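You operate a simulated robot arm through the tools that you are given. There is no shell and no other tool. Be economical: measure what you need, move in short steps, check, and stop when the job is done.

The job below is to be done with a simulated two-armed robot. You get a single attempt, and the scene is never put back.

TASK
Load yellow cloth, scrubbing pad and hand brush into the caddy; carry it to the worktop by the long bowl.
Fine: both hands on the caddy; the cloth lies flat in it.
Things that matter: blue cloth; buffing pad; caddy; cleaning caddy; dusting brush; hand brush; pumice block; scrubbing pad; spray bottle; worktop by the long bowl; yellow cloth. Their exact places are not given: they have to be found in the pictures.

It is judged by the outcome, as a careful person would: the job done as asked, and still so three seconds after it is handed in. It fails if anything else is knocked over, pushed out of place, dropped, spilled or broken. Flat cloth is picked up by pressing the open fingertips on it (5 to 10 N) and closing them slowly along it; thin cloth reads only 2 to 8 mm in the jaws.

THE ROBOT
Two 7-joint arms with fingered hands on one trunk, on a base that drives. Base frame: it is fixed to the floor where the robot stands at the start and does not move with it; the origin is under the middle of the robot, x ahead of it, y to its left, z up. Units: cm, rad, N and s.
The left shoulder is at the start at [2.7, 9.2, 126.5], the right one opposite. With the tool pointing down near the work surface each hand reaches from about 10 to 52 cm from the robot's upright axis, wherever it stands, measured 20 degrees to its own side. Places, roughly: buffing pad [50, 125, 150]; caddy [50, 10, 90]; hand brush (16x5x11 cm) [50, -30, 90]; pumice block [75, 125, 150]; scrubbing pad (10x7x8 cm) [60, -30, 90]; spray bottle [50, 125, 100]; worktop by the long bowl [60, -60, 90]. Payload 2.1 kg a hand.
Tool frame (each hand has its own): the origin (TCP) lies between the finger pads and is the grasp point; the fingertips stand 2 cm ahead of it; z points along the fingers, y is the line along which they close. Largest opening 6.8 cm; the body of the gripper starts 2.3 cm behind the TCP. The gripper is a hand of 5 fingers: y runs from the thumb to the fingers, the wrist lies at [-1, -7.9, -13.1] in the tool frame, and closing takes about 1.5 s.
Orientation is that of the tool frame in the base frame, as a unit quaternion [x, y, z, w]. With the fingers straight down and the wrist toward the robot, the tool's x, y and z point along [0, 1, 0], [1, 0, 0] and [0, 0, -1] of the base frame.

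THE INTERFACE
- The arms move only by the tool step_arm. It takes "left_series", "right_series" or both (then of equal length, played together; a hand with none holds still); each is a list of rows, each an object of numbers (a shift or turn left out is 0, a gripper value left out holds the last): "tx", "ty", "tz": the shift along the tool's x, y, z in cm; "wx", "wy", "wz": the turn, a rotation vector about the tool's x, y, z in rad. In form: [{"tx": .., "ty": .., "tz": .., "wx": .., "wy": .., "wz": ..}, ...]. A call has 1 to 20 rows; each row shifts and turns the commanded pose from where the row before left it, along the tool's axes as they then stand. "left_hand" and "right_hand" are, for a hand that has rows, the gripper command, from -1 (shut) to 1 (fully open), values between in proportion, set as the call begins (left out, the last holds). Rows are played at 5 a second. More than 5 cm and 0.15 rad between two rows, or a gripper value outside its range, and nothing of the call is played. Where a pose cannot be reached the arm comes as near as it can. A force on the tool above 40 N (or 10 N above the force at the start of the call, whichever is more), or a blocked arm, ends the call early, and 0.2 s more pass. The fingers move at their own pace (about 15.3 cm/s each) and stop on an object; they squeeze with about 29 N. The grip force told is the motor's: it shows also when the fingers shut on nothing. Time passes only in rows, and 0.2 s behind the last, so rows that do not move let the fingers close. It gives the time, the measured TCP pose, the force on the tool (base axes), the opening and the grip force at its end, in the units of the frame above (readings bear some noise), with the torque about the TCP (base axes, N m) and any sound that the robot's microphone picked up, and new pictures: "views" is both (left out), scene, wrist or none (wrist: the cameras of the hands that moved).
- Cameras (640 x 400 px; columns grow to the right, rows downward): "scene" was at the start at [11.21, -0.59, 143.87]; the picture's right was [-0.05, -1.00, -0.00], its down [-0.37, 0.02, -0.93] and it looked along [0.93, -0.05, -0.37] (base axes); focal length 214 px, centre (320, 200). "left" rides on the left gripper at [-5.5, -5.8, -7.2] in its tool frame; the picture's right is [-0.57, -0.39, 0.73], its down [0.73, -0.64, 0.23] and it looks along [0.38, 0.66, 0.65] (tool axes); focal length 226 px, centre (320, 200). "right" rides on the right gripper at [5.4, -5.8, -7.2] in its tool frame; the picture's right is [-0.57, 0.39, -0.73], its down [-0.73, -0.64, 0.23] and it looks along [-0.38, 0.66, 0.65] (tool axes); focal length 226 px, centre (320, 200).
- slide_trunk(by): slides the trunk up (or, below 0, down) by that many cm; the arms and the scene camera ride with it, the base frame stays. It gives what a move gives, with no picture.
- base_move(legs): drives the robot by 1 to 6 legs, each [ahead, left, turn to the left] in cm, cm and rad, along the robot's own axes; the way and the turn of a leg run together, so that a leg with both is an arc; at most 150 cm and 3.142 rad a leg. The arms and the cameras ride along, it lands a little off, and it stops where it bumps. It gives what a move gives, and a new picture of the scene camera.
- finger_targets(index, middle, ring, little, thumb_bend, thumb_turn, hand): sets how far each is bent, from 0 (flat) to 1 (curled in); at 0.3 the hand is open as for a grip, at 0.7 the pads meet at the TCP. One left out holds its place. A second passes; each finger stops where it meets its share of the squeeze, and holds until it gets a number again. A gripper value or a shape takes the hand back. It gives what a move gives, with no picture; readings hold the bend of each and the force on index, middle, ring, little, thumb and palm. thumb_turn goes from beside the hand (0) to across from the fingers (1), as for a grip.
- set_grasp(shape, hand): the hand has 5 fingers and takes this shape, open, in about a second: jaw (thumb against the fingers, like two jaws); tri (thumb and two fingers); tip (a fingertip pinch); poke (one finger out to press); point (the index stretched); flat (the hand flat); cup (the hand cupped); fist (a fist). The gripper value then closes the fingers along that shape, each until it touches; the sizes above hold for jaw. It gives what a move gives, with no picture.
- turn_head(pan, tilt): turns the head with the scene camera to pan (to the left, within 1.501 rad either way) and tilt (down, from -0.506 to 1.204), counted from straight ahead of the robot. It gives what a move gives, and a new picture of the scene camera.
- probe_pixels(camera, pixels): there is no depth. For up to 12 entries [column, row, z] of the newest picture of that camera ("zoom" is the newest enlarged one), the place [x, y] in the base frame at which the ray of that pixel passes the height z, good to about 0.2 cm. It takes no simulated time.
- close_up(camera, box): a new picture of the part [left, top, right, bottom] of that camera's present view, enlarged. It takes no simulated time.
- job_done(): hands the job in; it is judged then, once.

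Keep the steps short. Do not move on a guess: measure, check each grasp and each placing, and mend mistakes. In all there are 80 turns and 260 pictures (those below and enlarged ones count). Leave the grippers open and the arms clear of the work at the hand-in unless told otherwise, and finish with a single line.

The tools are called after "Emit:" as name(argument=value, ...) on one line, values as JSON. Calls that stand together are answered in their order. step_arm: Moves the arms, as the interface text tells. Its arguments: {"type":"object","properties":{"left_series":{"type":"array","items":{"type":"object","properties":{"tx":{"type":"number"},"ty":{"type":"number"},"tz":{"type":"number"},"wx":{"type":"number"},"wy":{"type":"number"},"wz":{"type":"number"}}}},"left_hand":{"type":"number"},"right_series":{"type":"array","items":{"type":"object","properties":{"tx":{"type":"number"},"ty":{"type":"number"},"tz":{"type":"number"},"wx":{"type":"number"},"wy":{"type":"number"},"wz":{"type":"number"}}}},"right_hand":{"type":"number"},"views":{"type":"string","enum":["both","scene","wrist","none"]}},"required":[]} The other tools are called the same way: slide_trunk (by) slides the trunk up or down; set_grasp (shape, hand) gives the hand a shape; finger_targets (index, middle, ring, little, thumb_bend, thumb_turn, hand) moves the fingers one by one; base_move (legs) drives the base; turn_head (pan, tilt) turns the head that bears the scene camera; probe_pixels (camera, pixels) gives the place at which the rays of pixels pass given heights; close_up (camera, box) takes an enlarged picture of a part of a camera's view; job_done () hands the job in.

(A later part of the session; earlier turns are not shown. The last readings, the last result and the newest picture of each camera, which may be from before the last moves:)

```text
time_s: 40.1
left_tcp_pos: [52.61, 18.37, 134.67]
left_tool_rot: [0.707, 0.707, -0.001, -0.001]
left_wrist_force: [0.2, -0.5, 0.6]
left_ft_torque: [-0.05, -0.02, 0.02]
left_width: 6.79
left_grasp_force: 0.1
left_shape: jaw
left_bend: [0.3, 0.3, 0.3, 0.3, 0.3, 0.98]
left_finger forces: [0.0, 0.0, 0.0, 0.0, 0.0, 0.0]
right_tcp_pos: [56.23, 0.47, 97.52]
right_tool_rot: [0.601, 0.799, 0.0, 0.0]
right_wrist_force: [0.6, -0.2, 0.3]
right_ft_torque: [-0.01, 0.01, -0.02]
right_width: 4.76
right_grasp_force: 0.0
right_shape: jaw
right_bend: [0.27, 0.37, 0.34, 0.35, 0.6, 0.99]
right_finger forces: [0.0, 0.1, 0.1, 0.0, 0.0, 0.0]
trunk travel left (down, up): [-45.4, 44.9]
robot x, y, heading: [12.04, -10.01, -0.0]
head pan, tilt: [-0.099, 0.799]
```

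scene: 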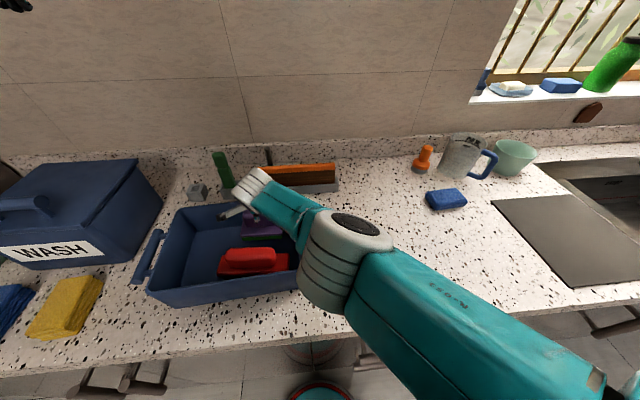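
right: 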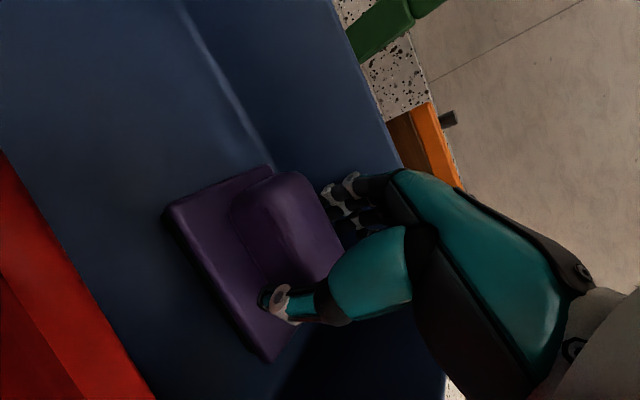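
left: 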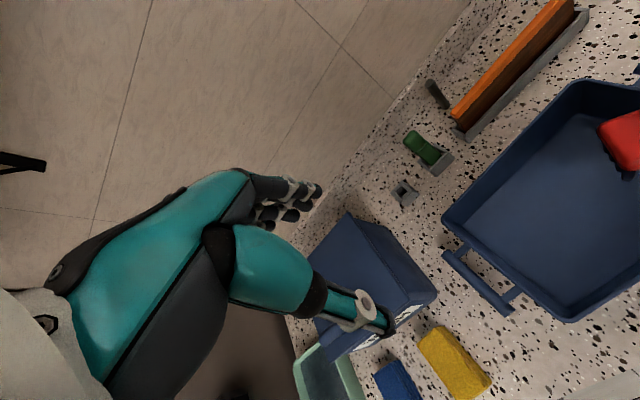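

Pad released. Retreat up, undo the yaw, and move right hand back right; then trunk up.

Emit:
step_arm(right_series=[{"tz": -3}, {"tz": -4}, {"tz": -4}, {"tz": -4}, {"tz": -4}, {"tz": -4}, {"wz": 0.14, "tx": -3}, {"wz": 0.14, "tx": -4}, {"tx": -4.5}, {"tx": -4, "ty": -2}, {"tx": -4, "ty": -3}, {"tx": -2, "ty": -4}, {"ty": -4}], right_hand=1, views="none")

Emit:
slide_trunk(by=5)

Emit:
turn_head(pan=0.2, tilt=0.8)

```text
time_s: 42.9
left_tcp_pos: [52.63, 18.39, 134.72]
left_tool_rot: [0.706, 0.708, -0.001, 0.0]
left_wrist_force: [0.1, -0.2, -0.5]
left_ft_torque: [0.03, 0.0, -0.03]
left_width: 6.76
left_grasp_force: 0.0
left_shape: jaw
left_bend: [0.3, 0.3, 0.3, 0.3, 0.3, 0.98]
left_finger forces: [0.0, 0.1, 0.0, 0.0, 0.0, 0.0]
right_tcp_pos: [44.3, -20.73, 119.97]
right_tool_rot: [0.707, 0.707, -0.001, -0.001]
right_wrist_force: [0.3, 0.1, -0.1]
right_ft_torque: [-0.01, 0.0, -0.01]
right_width: 6.78
right_grasp_force: 0.0
right_shape: jaw
right_bend: [0.3, 0.3, 0.3, 0.3, 0.3, 0.98]
right_finger forces: [0.0, 0.1, 0.1, 0.0, 0.0, 0.1]
right hand out of reach, approached as far as the arm can: row 6
trunk travel left (down, up): [-45.4, 44.9]
robot x, y, heading: [11.92, -10.11, 0.002]
head pan, tilt: [-0.099, 0.799]
```

```text
time_s: 43.8
left_tcp_pos: [52.57, 18.48, 139.61]
left_tool_rot: [0.707, 0.708, -0.001, 0.0]
left_wrist_force: [-0.2, -1.0, -0.4]
left_ft_torque: [-0.01, 0.03, 0.01]
left_width: 6.78
left_grasp_force: 0.1
left_shape: jaw
left_bend: [0.3, 0.3, 0.3, 0.3, 0.3, 0.98]
left_finger forces: [0.0, 0.1, 0.0, 0.1, 0.1, 0.0]
right_tcp_pos: [44.55, -20.88, 125.28]
right_tool_rot: [0.707, 0.707, 0.0, 0.001]
right_wrist_force: [0.5, -1.0, 0.7]
right_ft_torque: [-0.03, 0.02, -0.02]
right_width: 6.8
right_grasp_force: 0.0
right_shape: jaw
right_bend: [0.3, 0.3, 0.3, 0.3, 0.3, 0.98]
right_finger forces: [0.1, 0.0, 0.0, 0.1, 0.0, 0.1]
trunk travel left (down, up): [-50.4, 39.9]
robot x, y, heading: [11.9, -10.18, 0.0]
head pan, tilt: [-0.099, 0.799]
```

```text
time_s: 44.6
left_tcp_pos: [52.61, 18.35, 139.7]
left_tool_rot: [0.706, 0.708, -0.001, -0.001]
left_wrist_force: [-0.5, 0.0, 0.1]
left_ft_torque: [0.02, 0.01, -0.05]
left_width: 6.77
left_grasp_force: 0.0
left_shape: jaw
left_bend: [0.3, 0.3, 0.3, 0.3, 0.3, 0.98]
left_finger forces: [0.1, 0.1, 0.0, 0.0, 0.0, 0.0]
right_tcp_pos: [44.48, -20.82, 125.21]
right_tool_rot: [0.706, 0.708, 0.0, 0.0]
right_wrist_force: [0.1, 0.6, 0.0]
right_ft_torque: [0.0, -0.01, 0.01]
right_width: 6.81
right_grasp_force: 0.1
right_shape: jaw
right_bend: [0.3, 0.3, 0.3, 0.3, 0.3, 0.98]
right_finger forces: [0.0, 0.0, 0.0, 0.0, 0.0, 0.0]
trunk travel left (down, up): [-50.4, 39.9]
robot x, y, heading: [11.92, -9.65, -0.0]
head pan, tilt: [0.201, 0.799]
```

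scene: 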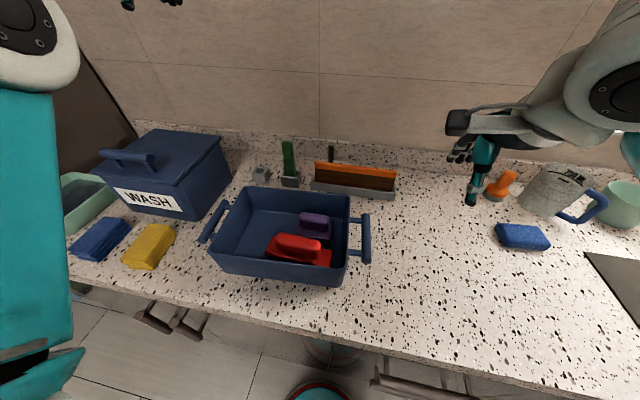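

Both items are in. Now drive left (and a bit back) for the cloth.

Emit:
base_move(legs=[[-5, 0, 0], [0, 32, 0]])

Emit:
close_up(camera="left", box=[240, 200, 640, 400])

```text
time_s: 47.3
left_tcp_pos: [47.48, 50.87, 139.58]
left_tool_rot: [0.705, 0.709, -0.001, 0.0]
left_wrist_force: [-0.5, 1.2, -1.2]
left_ft_torque: [-0.01, 0.01, 0.02]
left_width: 6.78
left_grasp_force: 0.1
left_shape: jaw
left_bend: [0.3, 0.3, 0.3, 0.3, 0.3, 0.98]
left_finger forces: [0.0, 0.0, 0.0, 0.0, 0.0, 0.1]
right_tcp_pos: [39.62, 11.65, 125.2]
right_tool_rot: [0.706, 0.708, 0.0, 0.0]
right_wrist_force: [0.1, 0.6, 0.3]
right_ft_torque: [-0.01, 0.0, -0.01]
right_width: 6.78
right_grasp_force: 0.0
right_shape: jaw
right_bend: [0.3, 0.3, 0.3, 0.3, 0.3, 0.98]
right_finger forces: [0.1, 0.0, 0.1, 0.0, 0.0, 0.0]
trunk travel left (down, up): [-50.4, 39.9]
robot x, y, heading: [7.16, 22.18, 0.003]
head pan, tilt: [0.201, 0.799]
```

scene: 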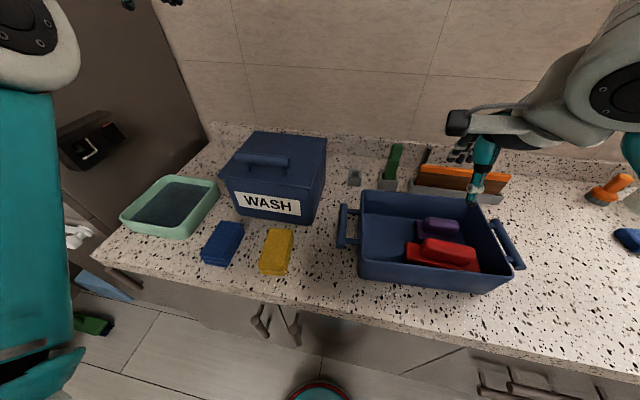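

```text
1.60 times, centred on (440, 300) of left
```

zoom: 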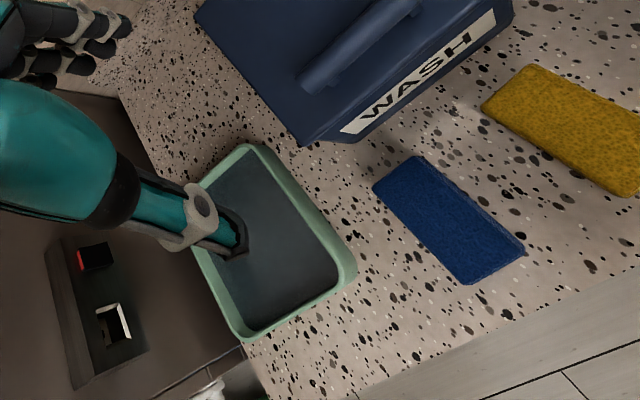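

Emit:
close_up(camera="scene", box=[190, 200, 350, 300])

Emit:
probe_pixels(camera="left", pixels=[[541, 268, 92.5], [576, 240, 92.5], [627, 323, 92.5]])

```text
4.00 times, centred on (270, 250) of scene
```

zoom: 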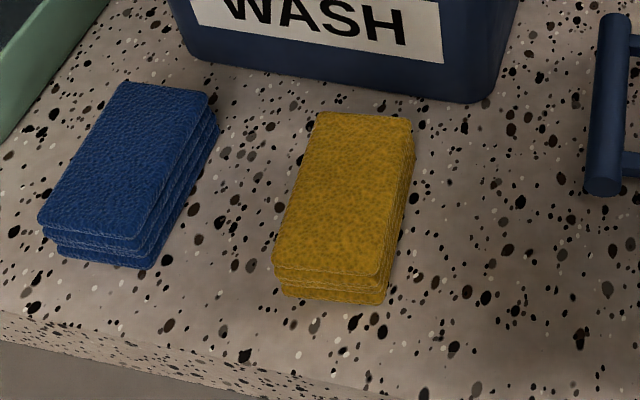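

```text
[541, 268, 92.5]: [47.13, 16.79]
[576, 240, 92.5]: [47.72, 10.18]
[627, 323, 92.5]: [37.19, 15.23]
```

Emit:
probe_pixels(camera="zoom", pixels=[[318, 113, 93], [411, 120, 93], [377, 275, 93], [272, 268, 93], [385, 305, 90], [283, 297, 90], [414, 160, 90], [318, 113, 92], [411, 120, 92], [377, 275, 92], [272, 268, 92]])

```text
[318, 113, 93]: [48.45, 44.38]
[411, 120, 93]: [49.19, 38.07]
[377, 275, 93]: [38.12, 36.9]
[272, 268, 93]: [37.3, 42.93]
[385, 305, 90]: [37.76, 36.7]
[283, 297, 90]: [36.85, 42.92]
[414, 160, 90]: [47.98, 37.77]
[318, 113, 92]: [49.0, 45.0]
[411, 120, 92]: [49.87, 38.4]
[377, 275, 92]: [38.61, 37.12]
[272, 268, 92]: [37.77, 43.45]
```

Cloth block ≈ 6.2×11×2.9 cm, centre (43.2,40.6), yaw +6°. I bring the left hand above it and turn it so it closes across the width.

Emit:
step_arm(left_series=[{"tx": -4, "ty": -2}, {"tx": -4, "ty": -2}, {"tx": -2.3, "tz": 3}, {"tz": 4}, {"tz": 4}, {"tz": 4}, {"tz": 2, "wz": 0.13}, {"wz": 0.134}, {"wz": 0.134}, {"wz": 0.134}, {"wz": 0.134}, {"wz": 0.134}, {"wz": 0.134}, {"wz": 0.134}, {"wz": 0.134}, {"wz": 0.134}, {"wz": 0.134}, {}], views="both")

```text
time_s: 51.1
left_tcp_pos: [46.66, 47.55, 122.81]
left_tool_rot: [0.999, 0.051, 0.0, -0.001]
left_wrist_force: [0.3, 0.6, 0.1]
left_ft_torque: [0.04, 0.02, 0.0]
left_width: 6.76
left_grasp_force: 0.0
left_shape: jaw
left_bend: [0.3, 0.3, 0.3, 0.3, 0.3, 0.98]
left_finger forces: [0.0, 0.0, 0.0, 0.0, 0.1, 0.1]
left hand out of reach, approached as far as the arm can: row 1, 2
right_tcp_pos: [39.54, 11.54, 125.25]
right_tool_rot: [0.706, 0.709, 0.001, 0.0]
right_wrist_force: [0.6, -1.3, -0.2]
right_ft_torque: [-0.02, 0.03, 0.04]
right_width: 6.8
right_grasp_force: 0.0
right_shape: jaw
right_bend: [0.3, 0.3, 0.3, 0.3, 0.3, 0.98]
right_finger forces: [0.1, 0.0, 0.1, 0.0, 0.0, 0.0]
trunk travel left (down, up): [-50.4, 39.9]
robot x, y, heading: [7.12, 22.56, -0.001]
head pan, tilt: [0.201, 0.799]
```

scene: 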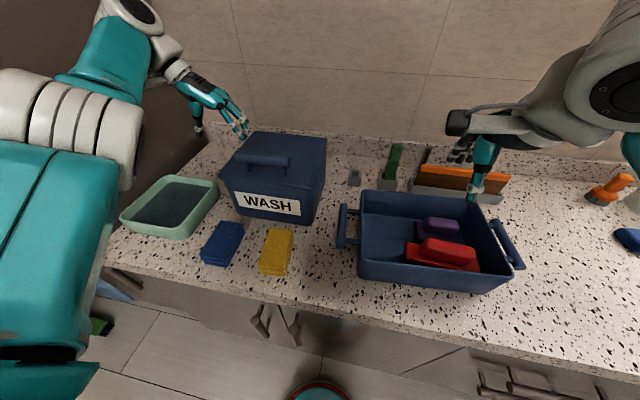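
left: 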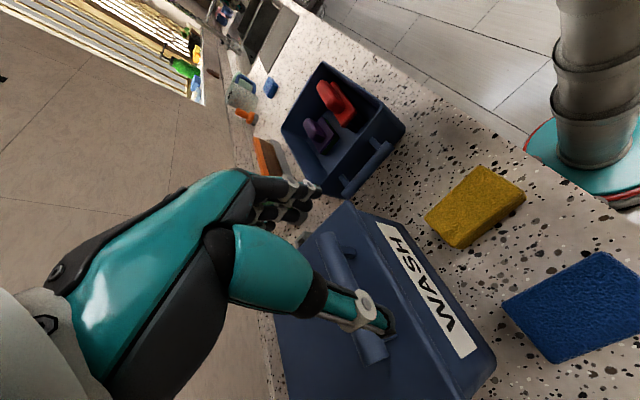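

Emit:
step_arm(left_series=[{"tx": -2.1, "ty": 3.3}, {"tx": -2.1, "ty": 3.3}, {"tz": 4}, {"tz": 4}, {"tz": 4}, {"tz": 4}, {"tz": 2}, {}], views="both")

Emit:
close_up(camera="scene", box=[180, 180, 360, 300])

```text
time_s: 52.9
left_tcp_pos: [43.27, 40.6, 104.78]
left_tool_rot: [0.999, 0.052, -0.001, 0.0]
left_wrist_force: [-0.5, -0.9, 0.1]
left_ft_torque: [0.01, 0.0, 0.0]
left_width: 6.78
left_grasp_force: 0.1
left_shape: jaw
left_bend: [0.3, 0.3, 0.3, 0.3, 0.3, 0.98]
left_finger forces: [0.1, 0.0, 0.0, 0.0, 0.1, 0.0]
right_tcp_pos: [39.42, 11.62, 125.23]
right_tool_rot: [0.706, 0.708, 0.0, 0.0]
right_wrist_force: [0.6, 0.3, 0.7]
right_ft_torque: [0.01, -0.01, 0.0]
right_width: 6.8
right_grasp_force: 0.1
right_shape: jaw
right_bend: [0.3, 0.3, 0.3, 0.3, 0.3, 0.98]
right_finger forces: [0.0, 0.0, 0.1, 0.1, 0.0, 0.1]
trunk travel left (down, up): [-50.4, 39.9]
robot x, y, heading: [6.96, 22.29, -0.002]
head pan, tilt: [0.201, 0.799]
```

scene: 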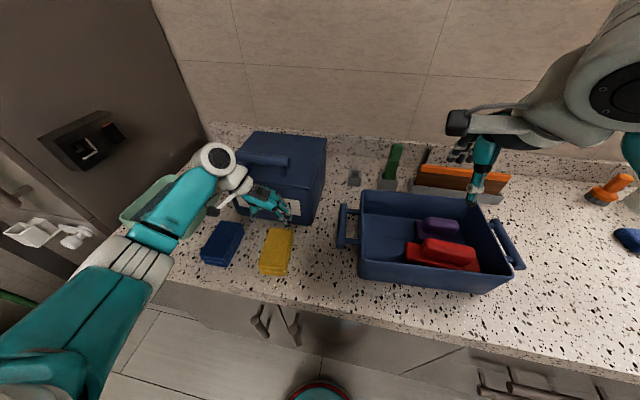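
left: 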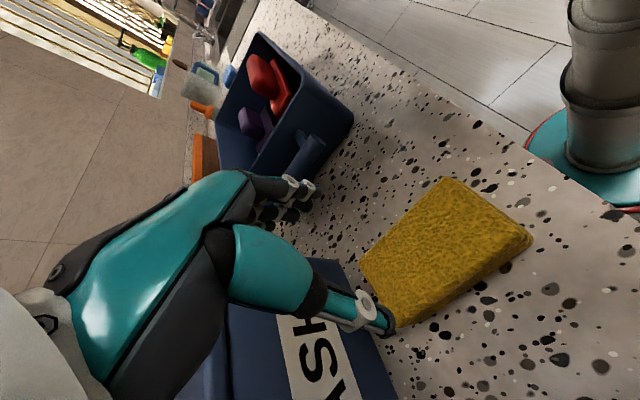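

```text
3.33 times, centred on (270, 240) of scene
```

zoom: 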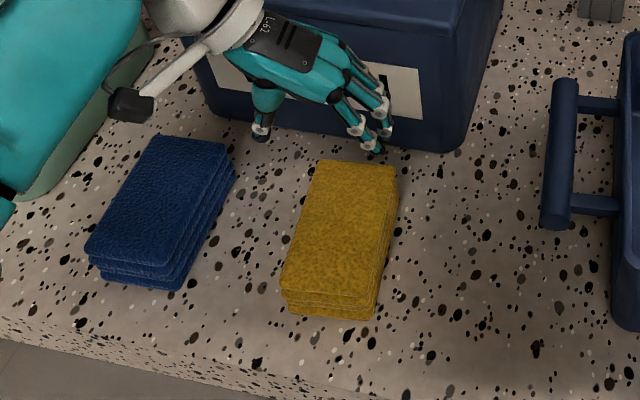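

Emit:
probe_pixels(camera="left", pixels=[[360, 263, 93], [445, 178, 93], [528, 237, 93], [400, 325, 92], [460, 290, 93]])

Emit:
probe_pixels(camera="zoom", pixels=[[318, 160, 92.7], [396, 165, 92.7], [372, 295, 92.7], [282, 288, 92.7], [440, 150, 90], [262, 120, 90]])

```text
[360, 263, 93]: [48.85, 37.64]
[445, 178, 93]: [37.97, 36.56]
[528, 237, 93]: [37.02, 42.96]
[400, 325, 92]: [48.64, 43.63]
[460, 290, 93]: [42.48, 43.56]
```

```text
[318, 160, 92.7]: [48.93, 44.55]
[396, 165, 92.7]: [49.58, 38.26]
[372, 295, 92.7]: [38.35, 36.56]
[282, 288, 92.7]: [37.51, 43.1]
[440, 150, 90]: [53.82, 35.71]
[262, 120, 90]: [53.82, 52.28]
```

Centre confirmed at (43.3,40.5); box front is at x 53.8, clear. Open the fingers wider than the 6.8 jaw so they straddle the 6.2 cm stack.

Emit:
finger_targets(hand="left", index=0.2, middle=0.2, ring=0.2, little=0.2, thumb_bend=0.2, thumb_turn=1)

Emit:
step_arm(left_series=[{"tz": 4}, {"tz": 3}, {}], views="both")

Emit:
close_up(camera="scene", box=[200, 190, 340, 290])

```text
time_s: 53.9
left_tcp_pos: [43.32, 40.49, 104.86]
left_tool_rot: [0.999, 0.051, -0.001, 0.0]
left_wrist_force: [-0.9, 0.5, 0.1]
left_ft_torque: [-0.01, 0.01, 0.01]
left_width: 7.72
left_grasp_force: 0.1
left_shape: fingers
left_bend: [0.2, 0.2, 0.2, 0.2, 0.2, 0.97]
left_finger forces: [0.0, 0.0, 0.0, 0.0, 0.0, 0.0]
right_tcp_pos: [39.55, 11.6, 125.25]
right_tool_rot: [0.706, 0.708, 0.0, 0.0]
right_wrist_force: [-0.3, 0.0, 0.8]
right_ft_torque: [0.03, -0.03, 0.02]
right_width: 6.78
right_grasp_force: 0.0
right_shape: jaw
right_bend: [0.3, 0.3, 0.3, 0.3, 0.3, 0.98]
right_finger forces: [0.1, 0.0, 0.0, 0.1, 0.1, 0.1]
trunk travel left (down, up): [-50.4, 39.9]
robot x, y, heading: [6.99, 22.29, 0.001]
head pan, tilt: [0.201, 0.799]
```

```text
time_s: 54.7
left_tcp_pos: [43.37, 40.41, 97.64]
left_tool_rot: [0.999, 0.051, -0.001, 0.0]
left_wrist_force: [-0.7, 0.0, 0.8]
left_ft_torque: [0.05, -0.01, -0.04]
left_width: 7.73
left_grasp_force: 0.0
left_shape: fingers
left_bend: [0.2, 0.2, 0.2, 0.2, 0.2, 0.97]
left_finger forces: [0.0, 0.0, 0.0, 0.0, 0.0, 0.0]
right_tcp_pos: [39.41, 11.58, 125.33]
right_tool_rot: [0.706, 0.708, 0.0, 0.0]
right_wrist_force: [0.5, 0.0, -0.8]
right_ft_torque: [0.01, 0.01, -0.03]
right_width: 6.78
right_grasp_force: 0.1
right_shape: jaw
right_bend: [0.3, 0.3, 0.3, 0.3, 0.3, 0.98]
right_finger forces: [0.0, 0.0, 0.0, 0.2, 0.1, 0.0]
trunk travel left (down, up): [-50.4, 39.9]
robot x, y, heading: [6.96, 22.33, 0.001]
head pan, tilt: [0.201, 0.799]
```

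scene: 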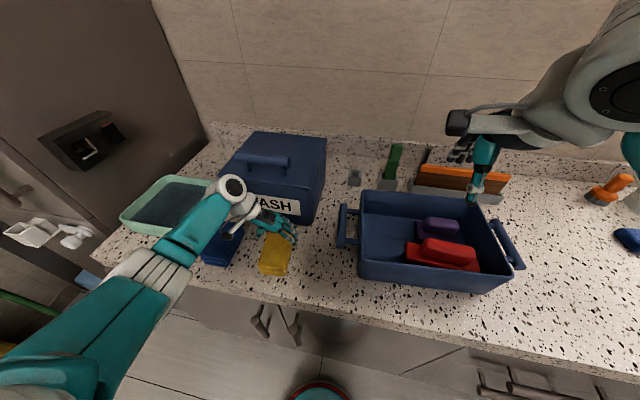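
left: 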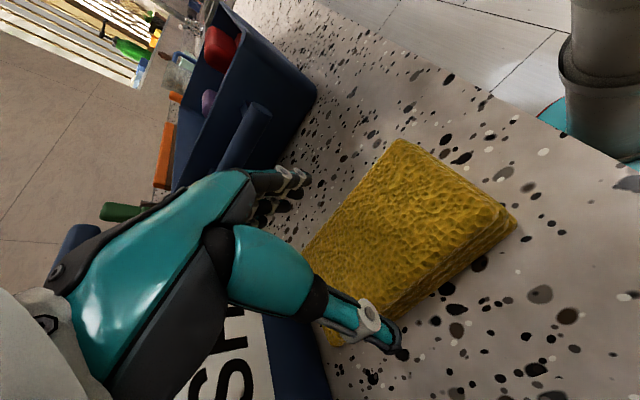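

```text
4.00 times, centred on (270, 240) of scene
```

zoom: 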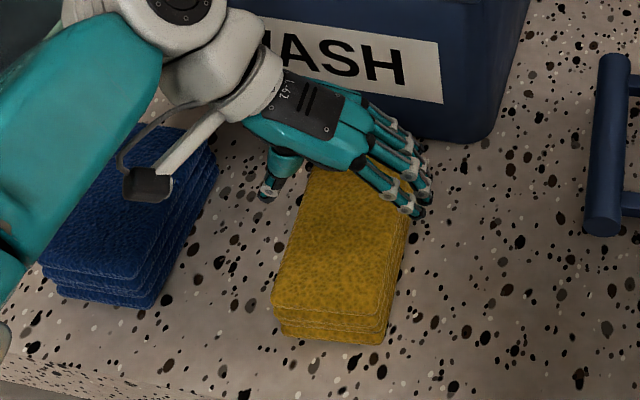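

Fingers straddle the stack. Lower to z≈93.

Emit:
step_arm(left_series=[{"tz": 2}, {"tz": 1.5}, {"tz": 0.6}, {"tz": 0.4}, {}], views="wrist")

Emit:
close_up(camera="scene", box=[200, 190, 340, 290])

```text
time_s: 55.9
left_tcp_pos: [43.31, 40.47, 93.19]
left_tool_rot: [0.999, 0.051, -0.001, 0.0]
left_wrist_force: [0.9, 2.3, 14.0]
left_ft_torque: [-0.01, -0.02, -0.01]
left_width: 8.31
left_grasp_force: 7.2
left_shape: fingers
left_bend: [0.18, 0.2, 0.2, 0.18, 0.16, 0.97]
left_finger forces: [3.9, 0.0, 0.0, 1.9, 7.2, 0.2]
right_tcp_pos: [39.48, 11.58, 125.21]
right_tool_rot: [0.706, 0.708, -0.001, -0.001]
right_wrist_force: [0.0, 0.2, -0.1]
right_ft_torque: [0.01, 0.0, 0.0]
right_width: 6.8
right_grasp_force: 0.0
right_shape: jaw
right_bend: [0.3, 0.3, 0.3, 0.3, 0.3, 0.98]
right_finger forces: [0.0, 0.0, 0.1, 0.0, 0.1, 0.0]
trunk travel left (down, up): [-50.4, 39.9]
robot x, y, heading: [7.4, 22.11, -0.0]
head pan, tilt: [0.201, 0.799]
```

left: 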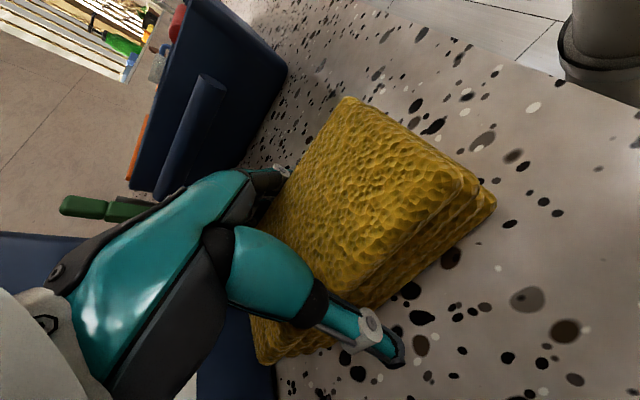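

```text
4.00 times, centred on (270, 240) of scene
```

zoom: 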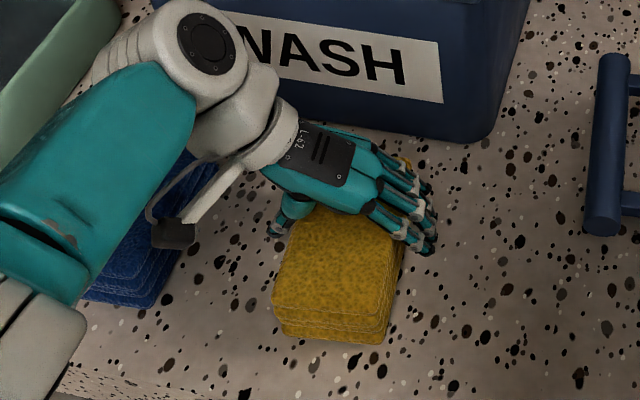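

Fingertips touch the table (14 N). Raise 0.5 and close.

Emit:
step_arm(left_series=[{"tz": -0.5}, {}], views="none")

Emit:
finger_targets(hand="left", index=0.4, middle=0.4, ring=0.4, little=0.4, thumb_bend=0.4)

Emit:
close_up(camera="left", box=[160, 60, 560, 400])

```text
time_s: 56.5
left_tcp_pos: [43.26, 40.53, 93.71]
left_tool_rot: [0.999, 0.051, -0.001, 0.0]
left_wrist_force: [-0.6, -0.5, 0.1]
left_ft_torque: [-0.04, -0.01, 0.01]
left_width: 8.0
left_grasp_force: 0.6
left_shape: fingers
left_bend: [0.19, 0.2, 0.2, 0.2, 0.18, 0.97]
left_finger forces: [0.9, 0.0, 0.0, 0.1, 1.1, 0.1]
right_tcp_pos: [39.49, 11.62, 125.13]
right_tool_rot: [0.706, 0.708, 0.0, -0.001]
right_wrist_force: [-0.4, -0.4, 0.0]
right_ft_torque: [0.01, 0.01, 0.03]
right_width: 6.8
right_grasp_force: 0.0
right_shape: jaw
right_bend: [0.3, 0.3, 0.3, 0.3, 0.3, 0.98]
right_finger forces: [0.1, 0.0, 0.0, 0.0, 0.0, 0.0]
trunk travel left (down, up): [-50.4, 39.9]
robot x, y, heading: [7.27, 22.42, -0.001]
head pan, tilt: [0.201, 0.799]
```

```text
time_s: 57.5
left_tcp_pos: [43.38, 40.38, 93.74]
left_tool_rot: [0.999, 0.051, 0.0, 0.0]
left_wrist_force: [0.9, -6.2, 11.2]
left_ft_torque: [-0.3, -0.14, -0.11]
left_width: 7.22
left_grasp_force: 17.5
left_shape: fingers
left_bend: [0.26, 0.37, 0.36, 0.36, 0.26, 0.97]
left_finger forces: [11.8, 1.5, 1.8, 7.0, 12.7, 0.1]
right_tcp_pos: [39.36, 11.59, 125.29]
right_tool_rot: [0.706, 0.708, -0.001, 0.0]
right_wrist_force: [-1.1, -0.5, 0.9]
right_ft_torque: [0.02, 0.0, 0.03]
right_width: 6.77
right_grasp_force: 0.1
right_shape: jaw
right_bend: [0.3, 0.3, 0.3, 0.3, 0.3, 0.98]
right_finger forces: [0.0, 0.0, 0.1, 0.1, 0.0, 0.0]
trunk travel left (down, up): [-50.4, 39.9]
robot x, y, heading: [6.7, 22.39, 0.003]
head pan, tilt: [0.201, 0.799]
```

```text
1.18 times, centred on (360, 230) of left
```

zoom: 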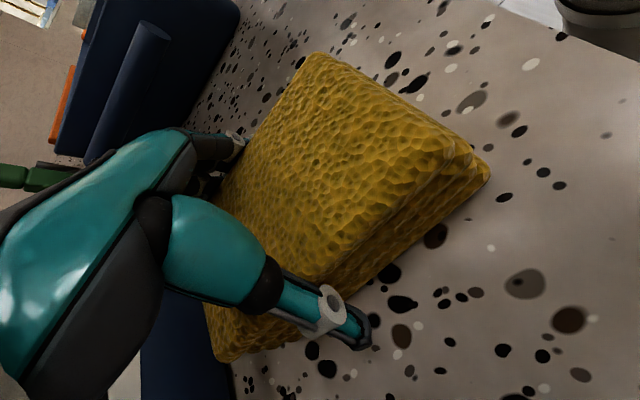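

The stack holds firm at ~7.2 cm width with 12 N. Squeeze fully and lift 3 cm to test.

Emit:
finger_targets(hand="left", index=0.7, middle=0.7, ring=0.7, little=0.7, thumb_bend=0.7)

Emit:
step_arm(left_series=[{"tz": -0.5}, {"tz": -0.5}, {"tz": -1}, {"tz": -1}, {}], views="wrist")

Emit:
close_up(camera="scene", box=[200, 190, 340, 290])

```text
time_s: 58.5
left_tcp_pos: [43.31, 40.33, 93.86]
left_tool_rot: [0.999, 0.052, 0.001, 0.0]
left_wrist_force: [1.1, -8.8, 22.7]
left_ft_torque: [-0.47, -0.28, -0.4]
left_width: 6.66
left_grasp_force: 40.7
left_shape: fingers
left_bend: [0.37, 0.5, 0.49, 0.59, 0.0, 0.92]
left_finger forces: [15.5, 8.6, 8.7, 13.6, 34.6, 0.2]
right_tcp_pos: [39.36, 11.37, 125.27]
right_tool_rot: [0.706, 0.708, 0.001, -0.001]
right_wrist_force: [0.3, -0.2, -0.3]
right_ft_torque: [-0.01, -0.01, -0.02]
right_width: 6.79
right_grasp_force: 0.0
right_shape: jaw
right_bend: [0.3, 0.3, 0.3, 0.3, 0.3, 0.98]
right_finger forces: [0.1, 0.0, 0.1, 0.0, 0.0, 0.0]
trunk travel left (down, up): [-50.4, 39.9]
robot x, y, heading: [6.91, 22.24, 0.007]
head pan, tilt: [0.201, 0.799]
```

```text
time_s: 59.7
left_tcp_pos: [43.42, 40.63, 96.7]
left_tool_rot: [0.999, 0.051, -0.001, 0.0]
left_wrist_force: [-1.1, 1.4, -0.9]
left_ft_torque: [-0.04, 0.03, 0.04]
left_width: 6.56
left_grasp_force: 35.6
left_shape: fingers
left_bend: [0.39, 0.53, 0.54, 0.59, 0.0, 0.88]
left_finger forces: [13.7, 7.5, 6.9, 8.8, 33.7, 0.0]
right_tcp_pos: [39.59, 11.59, 125.27]
right_tool_rot: [0.705, 0.709, 0.0, 0.0]
right_wrist_force: [-0.3, 0.0, -0.3]
right_ft_torque: [-0.01, 0.02, -0.03]
right_width: 6.81
right_grasp_force: 0.1
right_shape: jaw
right_bend: [0.3, 0.3, 0.3, 0.3, 0.3, 0.98]
right_finger forces: [0.0, 0.1, 0.1, 0.0, 0.0, 0.0]
trunk travel left (down, up): [-50.4, 39.9]
robot x, y, heading: [7.11, 22.39, -0.001]
head pan, tilt: [0.201, 0.799]
```

left: 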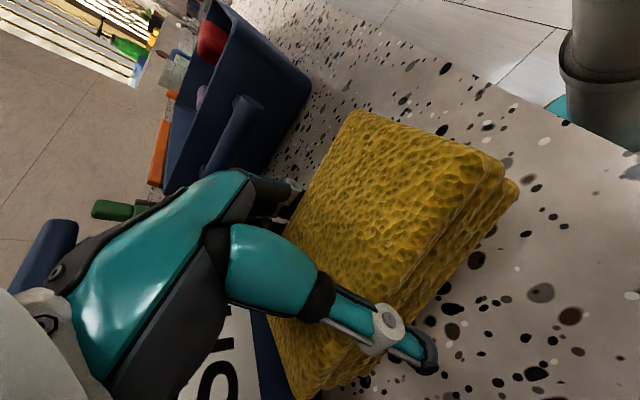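

```text
4.00 times, centred on (270, 240) of scene
```

zoom: 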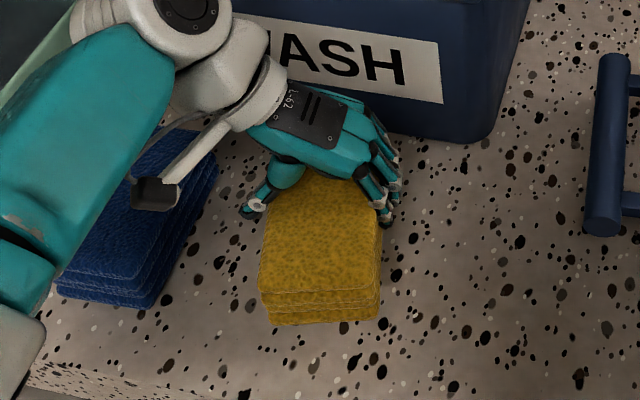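

The cloth comes up as a flat stack. Lift to z≈115, then drive right and a little ahead to bring it over the caddy.

Emit:
step_arm(left_series=[{"tz": -3}, {"tz": -4}, {"tz": -4}, {"tz": -4}, {"tz": -4}, {}], views="wrist")

Emit:
base_move(legs=[[0, -26.5, 0], [4, 0, 0]])

Emit:
close_up(camera="scene", box=[120, 120, 360, 300])

```text
time_s: 61.1
left_tcp_pos: [43.47, 40.7, 115.75]
left_tool_rot: [0.999, 0.052, -0.001, 0.001]
left_wrist_force: [-0.1, -0.8, -1.0]
left_ft_torque: [-0.01, -0.01, -0.02]
left_width: 6.53
left_grasp_force: 32.1
left_shape: fingers
left_bend: [0.41, 0.53, 0.54, 0.59, 0.0, 0.88]
left_finger forces: [12.2, 7.2, 6.6, 7.9, 31.0, 0.2]
right_tcp_pos: [39.5, 11.5, 125.1]
right_tool_rot: [0.706, 0.708, 0.0, 0.001]
right_wrist_force: [-0.7, -0.4, 0.0]
right_ft_torque: [0.02, 0.01, 0.01]
right_width: 6.82
right_grasp_force: 0.0
right_shape: jaw
right_bend: [0.3, 0.3, 0.3, 0.3, 0.3, 0.98]
right_finger forces: [0.1, 0.1, 0.0, 0.0, 0.0, 0.0]
trunk travel left (down, up): [-50.4, 39.9]
robot x, y, heading: [7.38, 22.35, -0.001]
head pan, tilt: [0.201, 0.799]
```

left: 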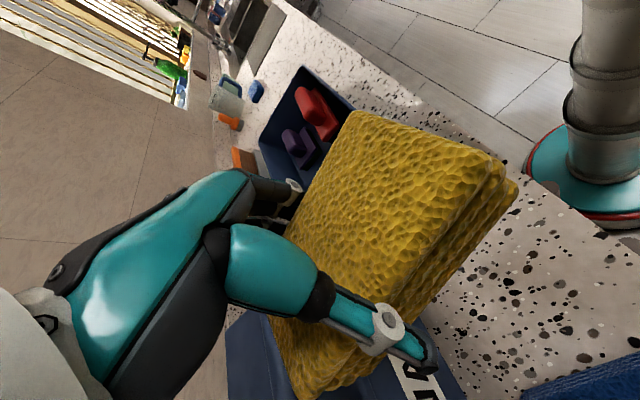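

```text
time_s: 63.5
left_tcp_pos: [47.73, 14.29, 115.71]
left_tool_rot: [0.999, 0.053, 0.0, 0.0]
left_wrist_force: [-0.1, 0.5, -1.2]
left_ft_torque: [0.0, 0.01, -0.03]
left_width: 6.51
left_grasp_force: 32.7
left_shape: fingers
left_bend: [0.41, 0.53, 0.54, 0.59, 0.0, 0.88]
left_finger forces: [12.3, 7.1, 6.7, 7.9, 31.1, 0.0]
right_tcp_pos: [43.74, -14.76, 125.29]
right_tool_rot: [0.705, 0.709, -0.001, 0.0]
right_wrist_force: [0.3, 0.2, -0.8]
right_ft_torque: [0.04, -0.01, 0.03]
right_width: 6.79
right_grasp_force: 0.1
right_shape: jaw
right_bend: [0.3, 0.3, 0.3, 0.3, 0.3, 0.98]
right_finger forces: [0.0, 0.1, 0.0, 0.1, 0.0, 0.0]
trunk travel left (down, up): [-50.4, 39.9]
robot x, y, heading: [11.14, -3.94, 0.008]
head pan, tilt: [0.201, 0.799]
```

scene: 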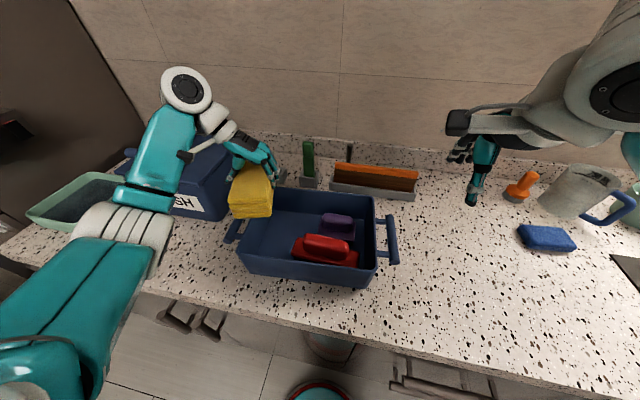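

```text
2.22 times, centred on (240, 210) of scene
```

zoom: 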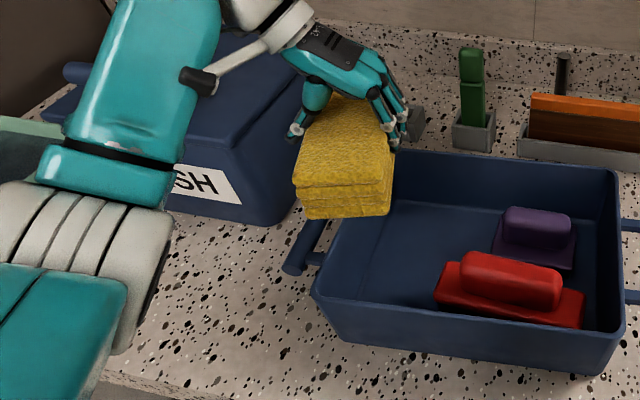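

Emit:
probe_pixels(camera="zoom", pixels=[[436, 302, 95], [445, 265, 96.5], [492, 250, 93.5], [318, 293, 100], [393, 155, 100], [295, 185, 116], [386, 182, 116], [305, 218, 113], [390, 215, 113], [330, 95, 116], [405, 155, 91], [365, 260, 91]])

Emit:
close_up(camera="left", box=[0, 0, 640, 400])

```text
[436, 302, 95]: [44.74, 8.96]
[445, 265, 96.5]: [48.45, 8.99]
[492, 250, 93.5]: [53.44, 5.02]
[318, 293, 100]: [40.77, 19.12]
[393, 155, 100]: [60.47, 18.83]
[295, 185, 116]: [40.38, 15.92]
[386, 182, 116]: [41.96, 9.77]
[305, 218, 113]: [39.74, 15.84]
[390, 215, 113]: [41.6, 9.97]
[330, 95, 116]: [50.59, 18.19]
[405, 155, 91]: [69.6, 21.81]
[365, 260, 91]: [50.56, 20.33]
```

```text
1.00 times, centred on (320, 200) of left
```

zoom: 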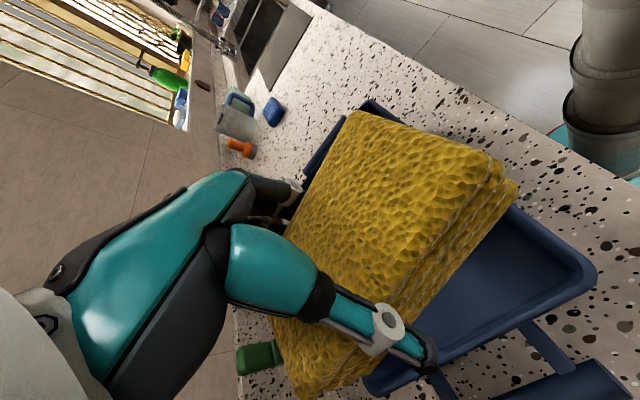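

The cloth is yawed ~+15°, caddy +4°. Shift +6.8 in x, turn back 0.19, and lower to z≈103.

Emit:
step_arm(left_series=[{"tx": 3.4, "ty": 0.36}, {"tx": 3.4, "ty": 0.36}, {"wz": 0.1}, {"wz": 0.09}, {"tz": 4}, {"tz": 4}, {"tz": 4}, {}], views="both")

Emit:
close_up(camera="scene", box=[190, 150, 390, 300])

```text
time_s: 65.3
left_tcp_pos: [51.46, 14.63, 104.03]
left_tool_rot: [0.999, -0.042, 0.0, 0.0]
left_wrist_force: [0.0, -0.1, -1.0]
left_ft_torque: [-0.02, 0.0, -0.02]
left_width: 6.46
left_grasp_force: 31.2
left_shape: fingers
left_bend: [0.41, 0.54, 0.54, 0.6, 0.0, 0.88]
left_finger forces: [11.6, 7.0, 6.5, 7.6, 29.8, 0.0]
left hand out of reach, approached as far as the arm can: row 3, 4, 6, 7
right_tcp_pos: [43.74, -14.71, 125.25]
right_tool_rot: [0.705, 0.709, 0.0, 0.0]
right_wrist_force: [-0.4, 0.5, 0.6]
right_ft_torque: [0.02, 0.0, -0.02]
right_width: 6.8
right_grasp_force: 0.0
right_shape: jaw
right_bend: [0.3, 0.3, 0.3, 0.3, 0.3, 0.98]
right_finger forces: [0.0, 0.0, 0.0, 0.0, 0.0, 0.1]
trunk travel left (down, up): [-50.4, 39.9]
robot x, y, heading: [11.14, -4.0, 0.004]
head pan, tilt: [0.201, 0.799]
```

scene: 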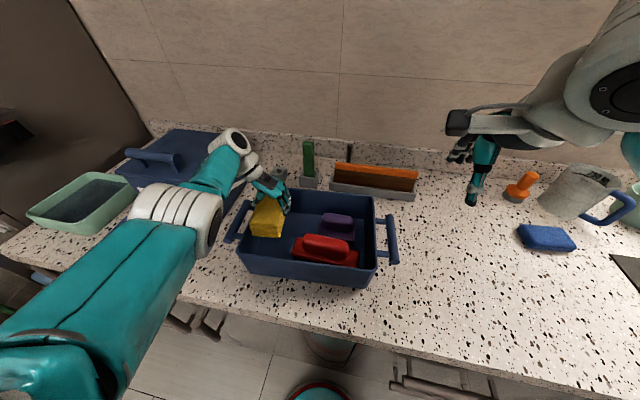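
left: 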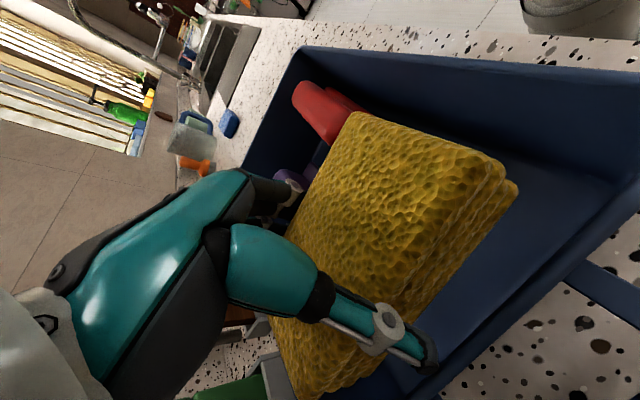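

```text
2.67 times, centred on (290, 225) of scene
```

zoom: 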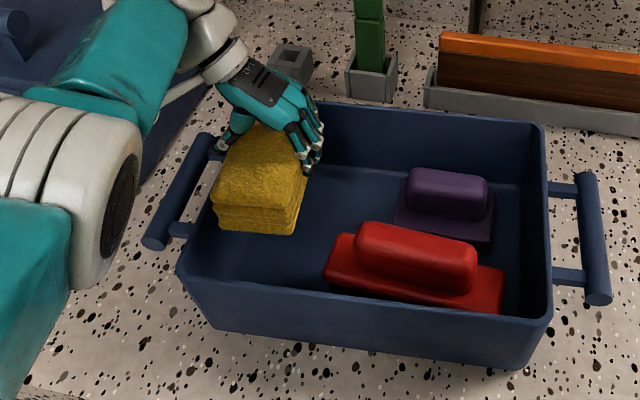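

The arm is at its reach end at x 51.5, and the thumb side needs clearance from the left wall. I nudge the base 3.4 ahead and 1.7 right, aiming at TCP (54.8,12.9).

Emit:
slide_trunk(by=2)

Emit:
base_move(legs=[[3.4, -1.7, 0]])

Emit:
close_up(camera="scene", box=[190, 150, 390, 300])

```text
time_s: 66.0
left_tcp_pos: [51.4, 14.7, 106.13]
left_tool_rot: [0.999, -0.042, -0.001, 0.0]
left_wrist_force: [-1.1, -0.2, -0.9]
left_ft_torque: [0.01, -0.02, 0.02]
left_width: 6.48
left_grasp_force: 30.8
left_shape: fingers
left_bend: [0.41, 0.54, 0.54, 0.6, 0.0, 0.88]
left_finger forces: [11.4, 7.1, 6.5, 7.3, 29.7, 0.0]
right_tcp_pos: [43.53, -14.78, 127.21]
right_tool_rot: [0.706, 0.708, 0.0, 0.0]
right_wrist_force: [-0.2, -0.9, 0.5]
right_ft_torque: [0.01, -0.01, 0.05]
right_width: 6.76
right_grasp_force: 0.1
right_shape: jaw
right_bend: [0.3, 0.3, 0.3, 0.3, 0.3, 0.98]
right_finger forces: [0.0, 0.1, 0.0, 0.0, 0.1, 0.0]
trunk travel left (down, up): [-52.4, 37.9]
robot x, y, heading: [11.15, -4.36, 0.004]
head pan, tilt: [0.201, 0.799]
```

```text
time_s: 66.8
left_tcp_pos: [54.98, 12.97, 106.0]
left_tool_rot: [0.999, -0.043, -0.001, 0.0]
left_wrist_force: [0.4, -0.3, -1.7]
left_ft_torque: [-0.02, -0.03, -0.03]
left_width: 6.45
left_grasp_force: 31.4
left_shape: fingers
left_bend: [0.41, 0.54, 0.54, 0.6, 0.0, 0.88]
left_finger forces: [11.5, 7.0, 6.5, 7.3, 29.7, 0.0]
right_tcp_pos: [46.99, -16.41, 127.16]
right_tool_rot: [0.706, 0.709, -0.001, -0.001]
right_wrist_force: [-0.1, 0.2, -0.2]
right_ft_torque: [0.01, 0.0, 0.03]
right_width: 6.79
right_grasp_force: 0.1
right_shape: jaw
right_bend: [0.3, 0.3, 0.3, 0.3, 0.3, 0.98]
right_finger forces: [0.0, 0.0, 0.0, 0.0, 0.1, 0.0]
trunk travel left (down, up): [-52.4, 37.9]
robot x, y, heading: [14.74, -5.79, 0.002]
head pan, tilt: [0.201, 0.799]
```

scene: 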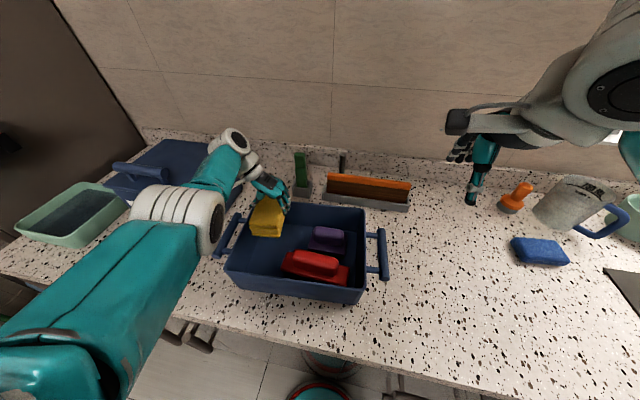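

```text
2.67 times, centred on (290, 225) of scene
```

zoom: 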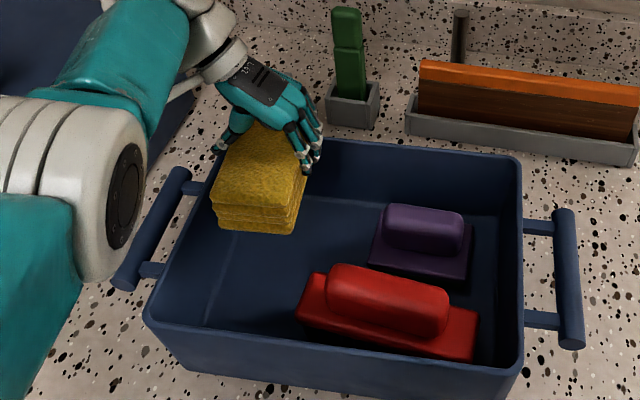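

Before lowering, check how low the left elbow (scene ≈(217,223)) is.

Emit:
probe_pixels(camera="scene", pixels=[[217, 223, 100], [217, 223, 105], [217, 223, 110], [217, 223, 115], [217, 223, 120], [230, 143, 125], [230, 143, 120], [211, 253, 100], [211, 253, 105], [211, 253, 110], [150, 210, 115], [150, 210, 120]])

Emit:
turn_head(pan=0.5, tilt=0.9)

```text
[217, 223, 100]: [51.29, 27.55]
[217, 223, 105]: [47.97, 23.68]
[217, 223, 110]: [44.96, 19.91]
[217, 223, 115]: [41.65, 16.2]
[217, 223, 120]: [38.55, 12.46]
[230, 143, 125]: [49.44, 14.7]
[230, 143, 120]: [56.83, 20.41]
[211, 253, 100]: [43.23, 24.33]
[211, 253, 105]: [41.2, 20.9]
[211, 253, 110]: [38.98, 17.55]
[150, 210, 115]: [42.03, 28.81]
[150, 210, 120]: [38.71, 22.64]
```

```text
time_s: 67.6
left_tcp_pos: [54.75, 13.0, 105.96]
left_tool_rot: [0.999, -0.043, -0.001, -0.001]
left_wrist_force: [0.5, 0.1, -0.7]
left_ft_torque: [-0.01, -0.02, 0.01]
left_width: 6.49
left_grasp_force: 31.4
left_shape: fingers
left_bend: [0.41, 0.54, 0.54, 0.6, 0.0, 0.88]
left_finger forces: [11.5, 7.1, 6.6, 7.5, 29.7, 0.0]
right_tcp_pos: [46.99, -16.52, 127.22]
right_tool_rot: [0.706, 0.708, 0.0, 0.0]
right_wrist_force: [-0.6, -0.3, -0.8]
right_ft_torque: [0.0, 0.01, -0.03]
right_width: 6.78
right_grasp_force: 0.1
right_shape: jaw
right_bend: [0.3, 0.3, 0.3, 0.3, 0.3, 0.98]
right_finger forces: [0.0, 0.0, 0.1, 0.0, 0.1, 0.1]
trunk travel left (down, up): [-52.4, 37.9]
robot x, y, heading: [14.56, -5.35, 0.002]
head pan, tilt: [0.499, 0.901]
```

scene: 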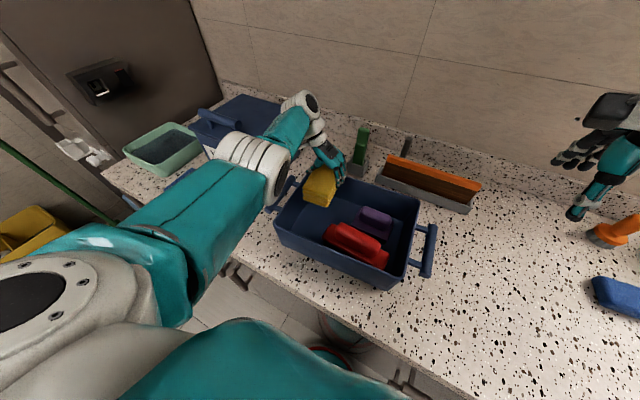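

The elbow is around z≈120, safe. Lower with the trunk by 7.5.

Emit:
slide_trunk(by=-7.5)

Emit:
close_up(camera="scene", box=[240, 100, 460, 300])

Emit:
close_up(camera="left", box=[0, 0, 640, 400])

```text
time_s: 68.8
left_tcp_pos: [54.83, 12.89, 98.49]
left_tool_rot: [0.999, -0.043, -0.002, 0.0]
left_wrist_force: [0.6, -0.8, -0.9]
left_ft_torque: [-0.01, 0.01, 0.04]
left_width: 6.45
left_grasp_force: 30.3
left_shape: fingers
left_bend: [0.41, 0.54, 0.55, 0.6, 0.0, 0.88]
left_finger forces: [11.2, 7.0, 6.4, 7.3, 29.4, 0.1]
right_tcp_pos: [47.0, -16.4, 119.76]
right_tool_rot: [0.705, 0.709, 0.0, 0.001]
right_wrist_force: [0.0, 0.5, -0.3]
right_ft_torque: [0.02, 0.03, -0.01]
right_width: 6.78
right_grasp_force: 0.1
right_shape: jaw
right_bend: [0.3, 0.3, 0.3, 0.3, 0.3, 0.98]
right_finger forces: [0.0, 0.0, 0.0, 0.1, 0.0, 0.1]
trunk travel left (down, up): [-44.9, 45.4]
robot x, y, heading: [14.38, -6.12, 0.003]
head pan, tilt: [0.499, 0.901]
```

```text
2.00 times, centred on (350, 200) of scene
```

zoom: 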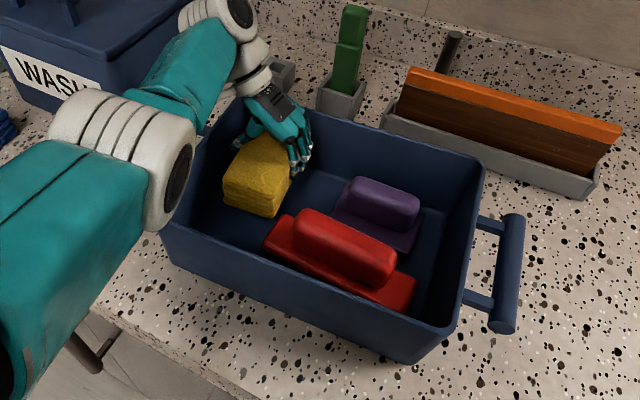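

```text
1.00 times, centred on (320, 200) of left
```

zoom: 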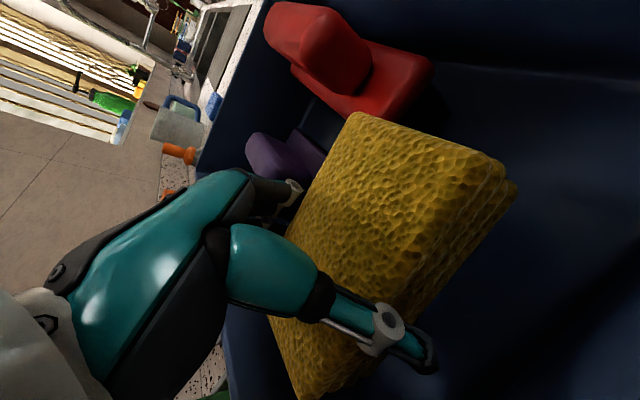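

Plenty of room. Lower 2.5, then in small steps.

Emit:
slide_trunk(by=-2.5)

Emit:
slide_trunk(by=-0.9)

```text
time_s: 69.5
left_tcp_pos: [54.91, 12.94, 96.02]
left_tool_rot: [0.999, -0.042, -0.001, 0.001]
left_wrist_force: [0.3, 0.2, 0.3]
left_ft_torque: [0.0, -0.03, 0.0]
left_width: 6.46
left_grasp_force: 30.7
left_shape: fingers
left_bend: [0.41, 0.54, 0.55, 0.6, 0.0, 0.88]
left_finger forces: [11.3, 6.9, 6.4, 7.3, 29.3, 0.1]
right_tcp_pos: [47.04, -16.55, 117.22]
right_tool_rot: [0.705, 0.709, 0.0, 0.0]
right_wrist_force: [0.2, 0.3, 0.0]
right_ft_torque: [0.03, -0.01, -0.01]
right_width: 6.78
right_grasp_force: 0.0
right_shape: jaw
right_bend: [0.3, 0.3, 0.3, 0.3, 0.3, 0.98]
right_finger forces: [0.0, 0.1, 0.0, 0.0, 0.0, 0.1]
trunk travel left (down, up): [-42.4, 47.9]
robot x, y, heading: [14.64, -5.61, 0.004]
head pan, tilt: [0.499, 0.901]
```

```text
time_s: 70.0
left_tcp_pos: [54.82, 12.93, 95.06]
left_tool_rot: [0.999, -0.042, -0.001, 0.0]
left_wrist_force: [0.8, -0.1, -0.8]
left_ft_torque: [-0.01, 0.02, 0.03]
left_width: 6.46
left_grasp_force: 30.6
left_shape: fingers
left_bend: [0.41, 0.54, 0.55, 0.6, 0.0, 0.88]
left_finger forces: [11.3, 6.9, 6.4, 7.3, 29.3, 0.0]
right_tcp_pos: [47.02, -16.46, 116.42]
right_tool_rot: [0.706, 0.708, 0.0, 0.001]
right_wrist_force: [0.0, -0.4, -0.5]
right_ft_torque: [0.03, 0.01, 0.01]
right_width: 6.79
right_grasp_force: 0.0
right_shape: jaw
right_bend: [0.3, 0.3, 0.3, 0.3, 0.3, 0.98]
right_finger forces: [0.0, 0.1, 0.1, 0.0, 0.0, 0.0]
trunk travel left (down, up): [-41.5, 48.8]
robot x, y, heading: [14.38, -5.67, 0.008]
head pan, tilt: [0.499, 0.901]
```

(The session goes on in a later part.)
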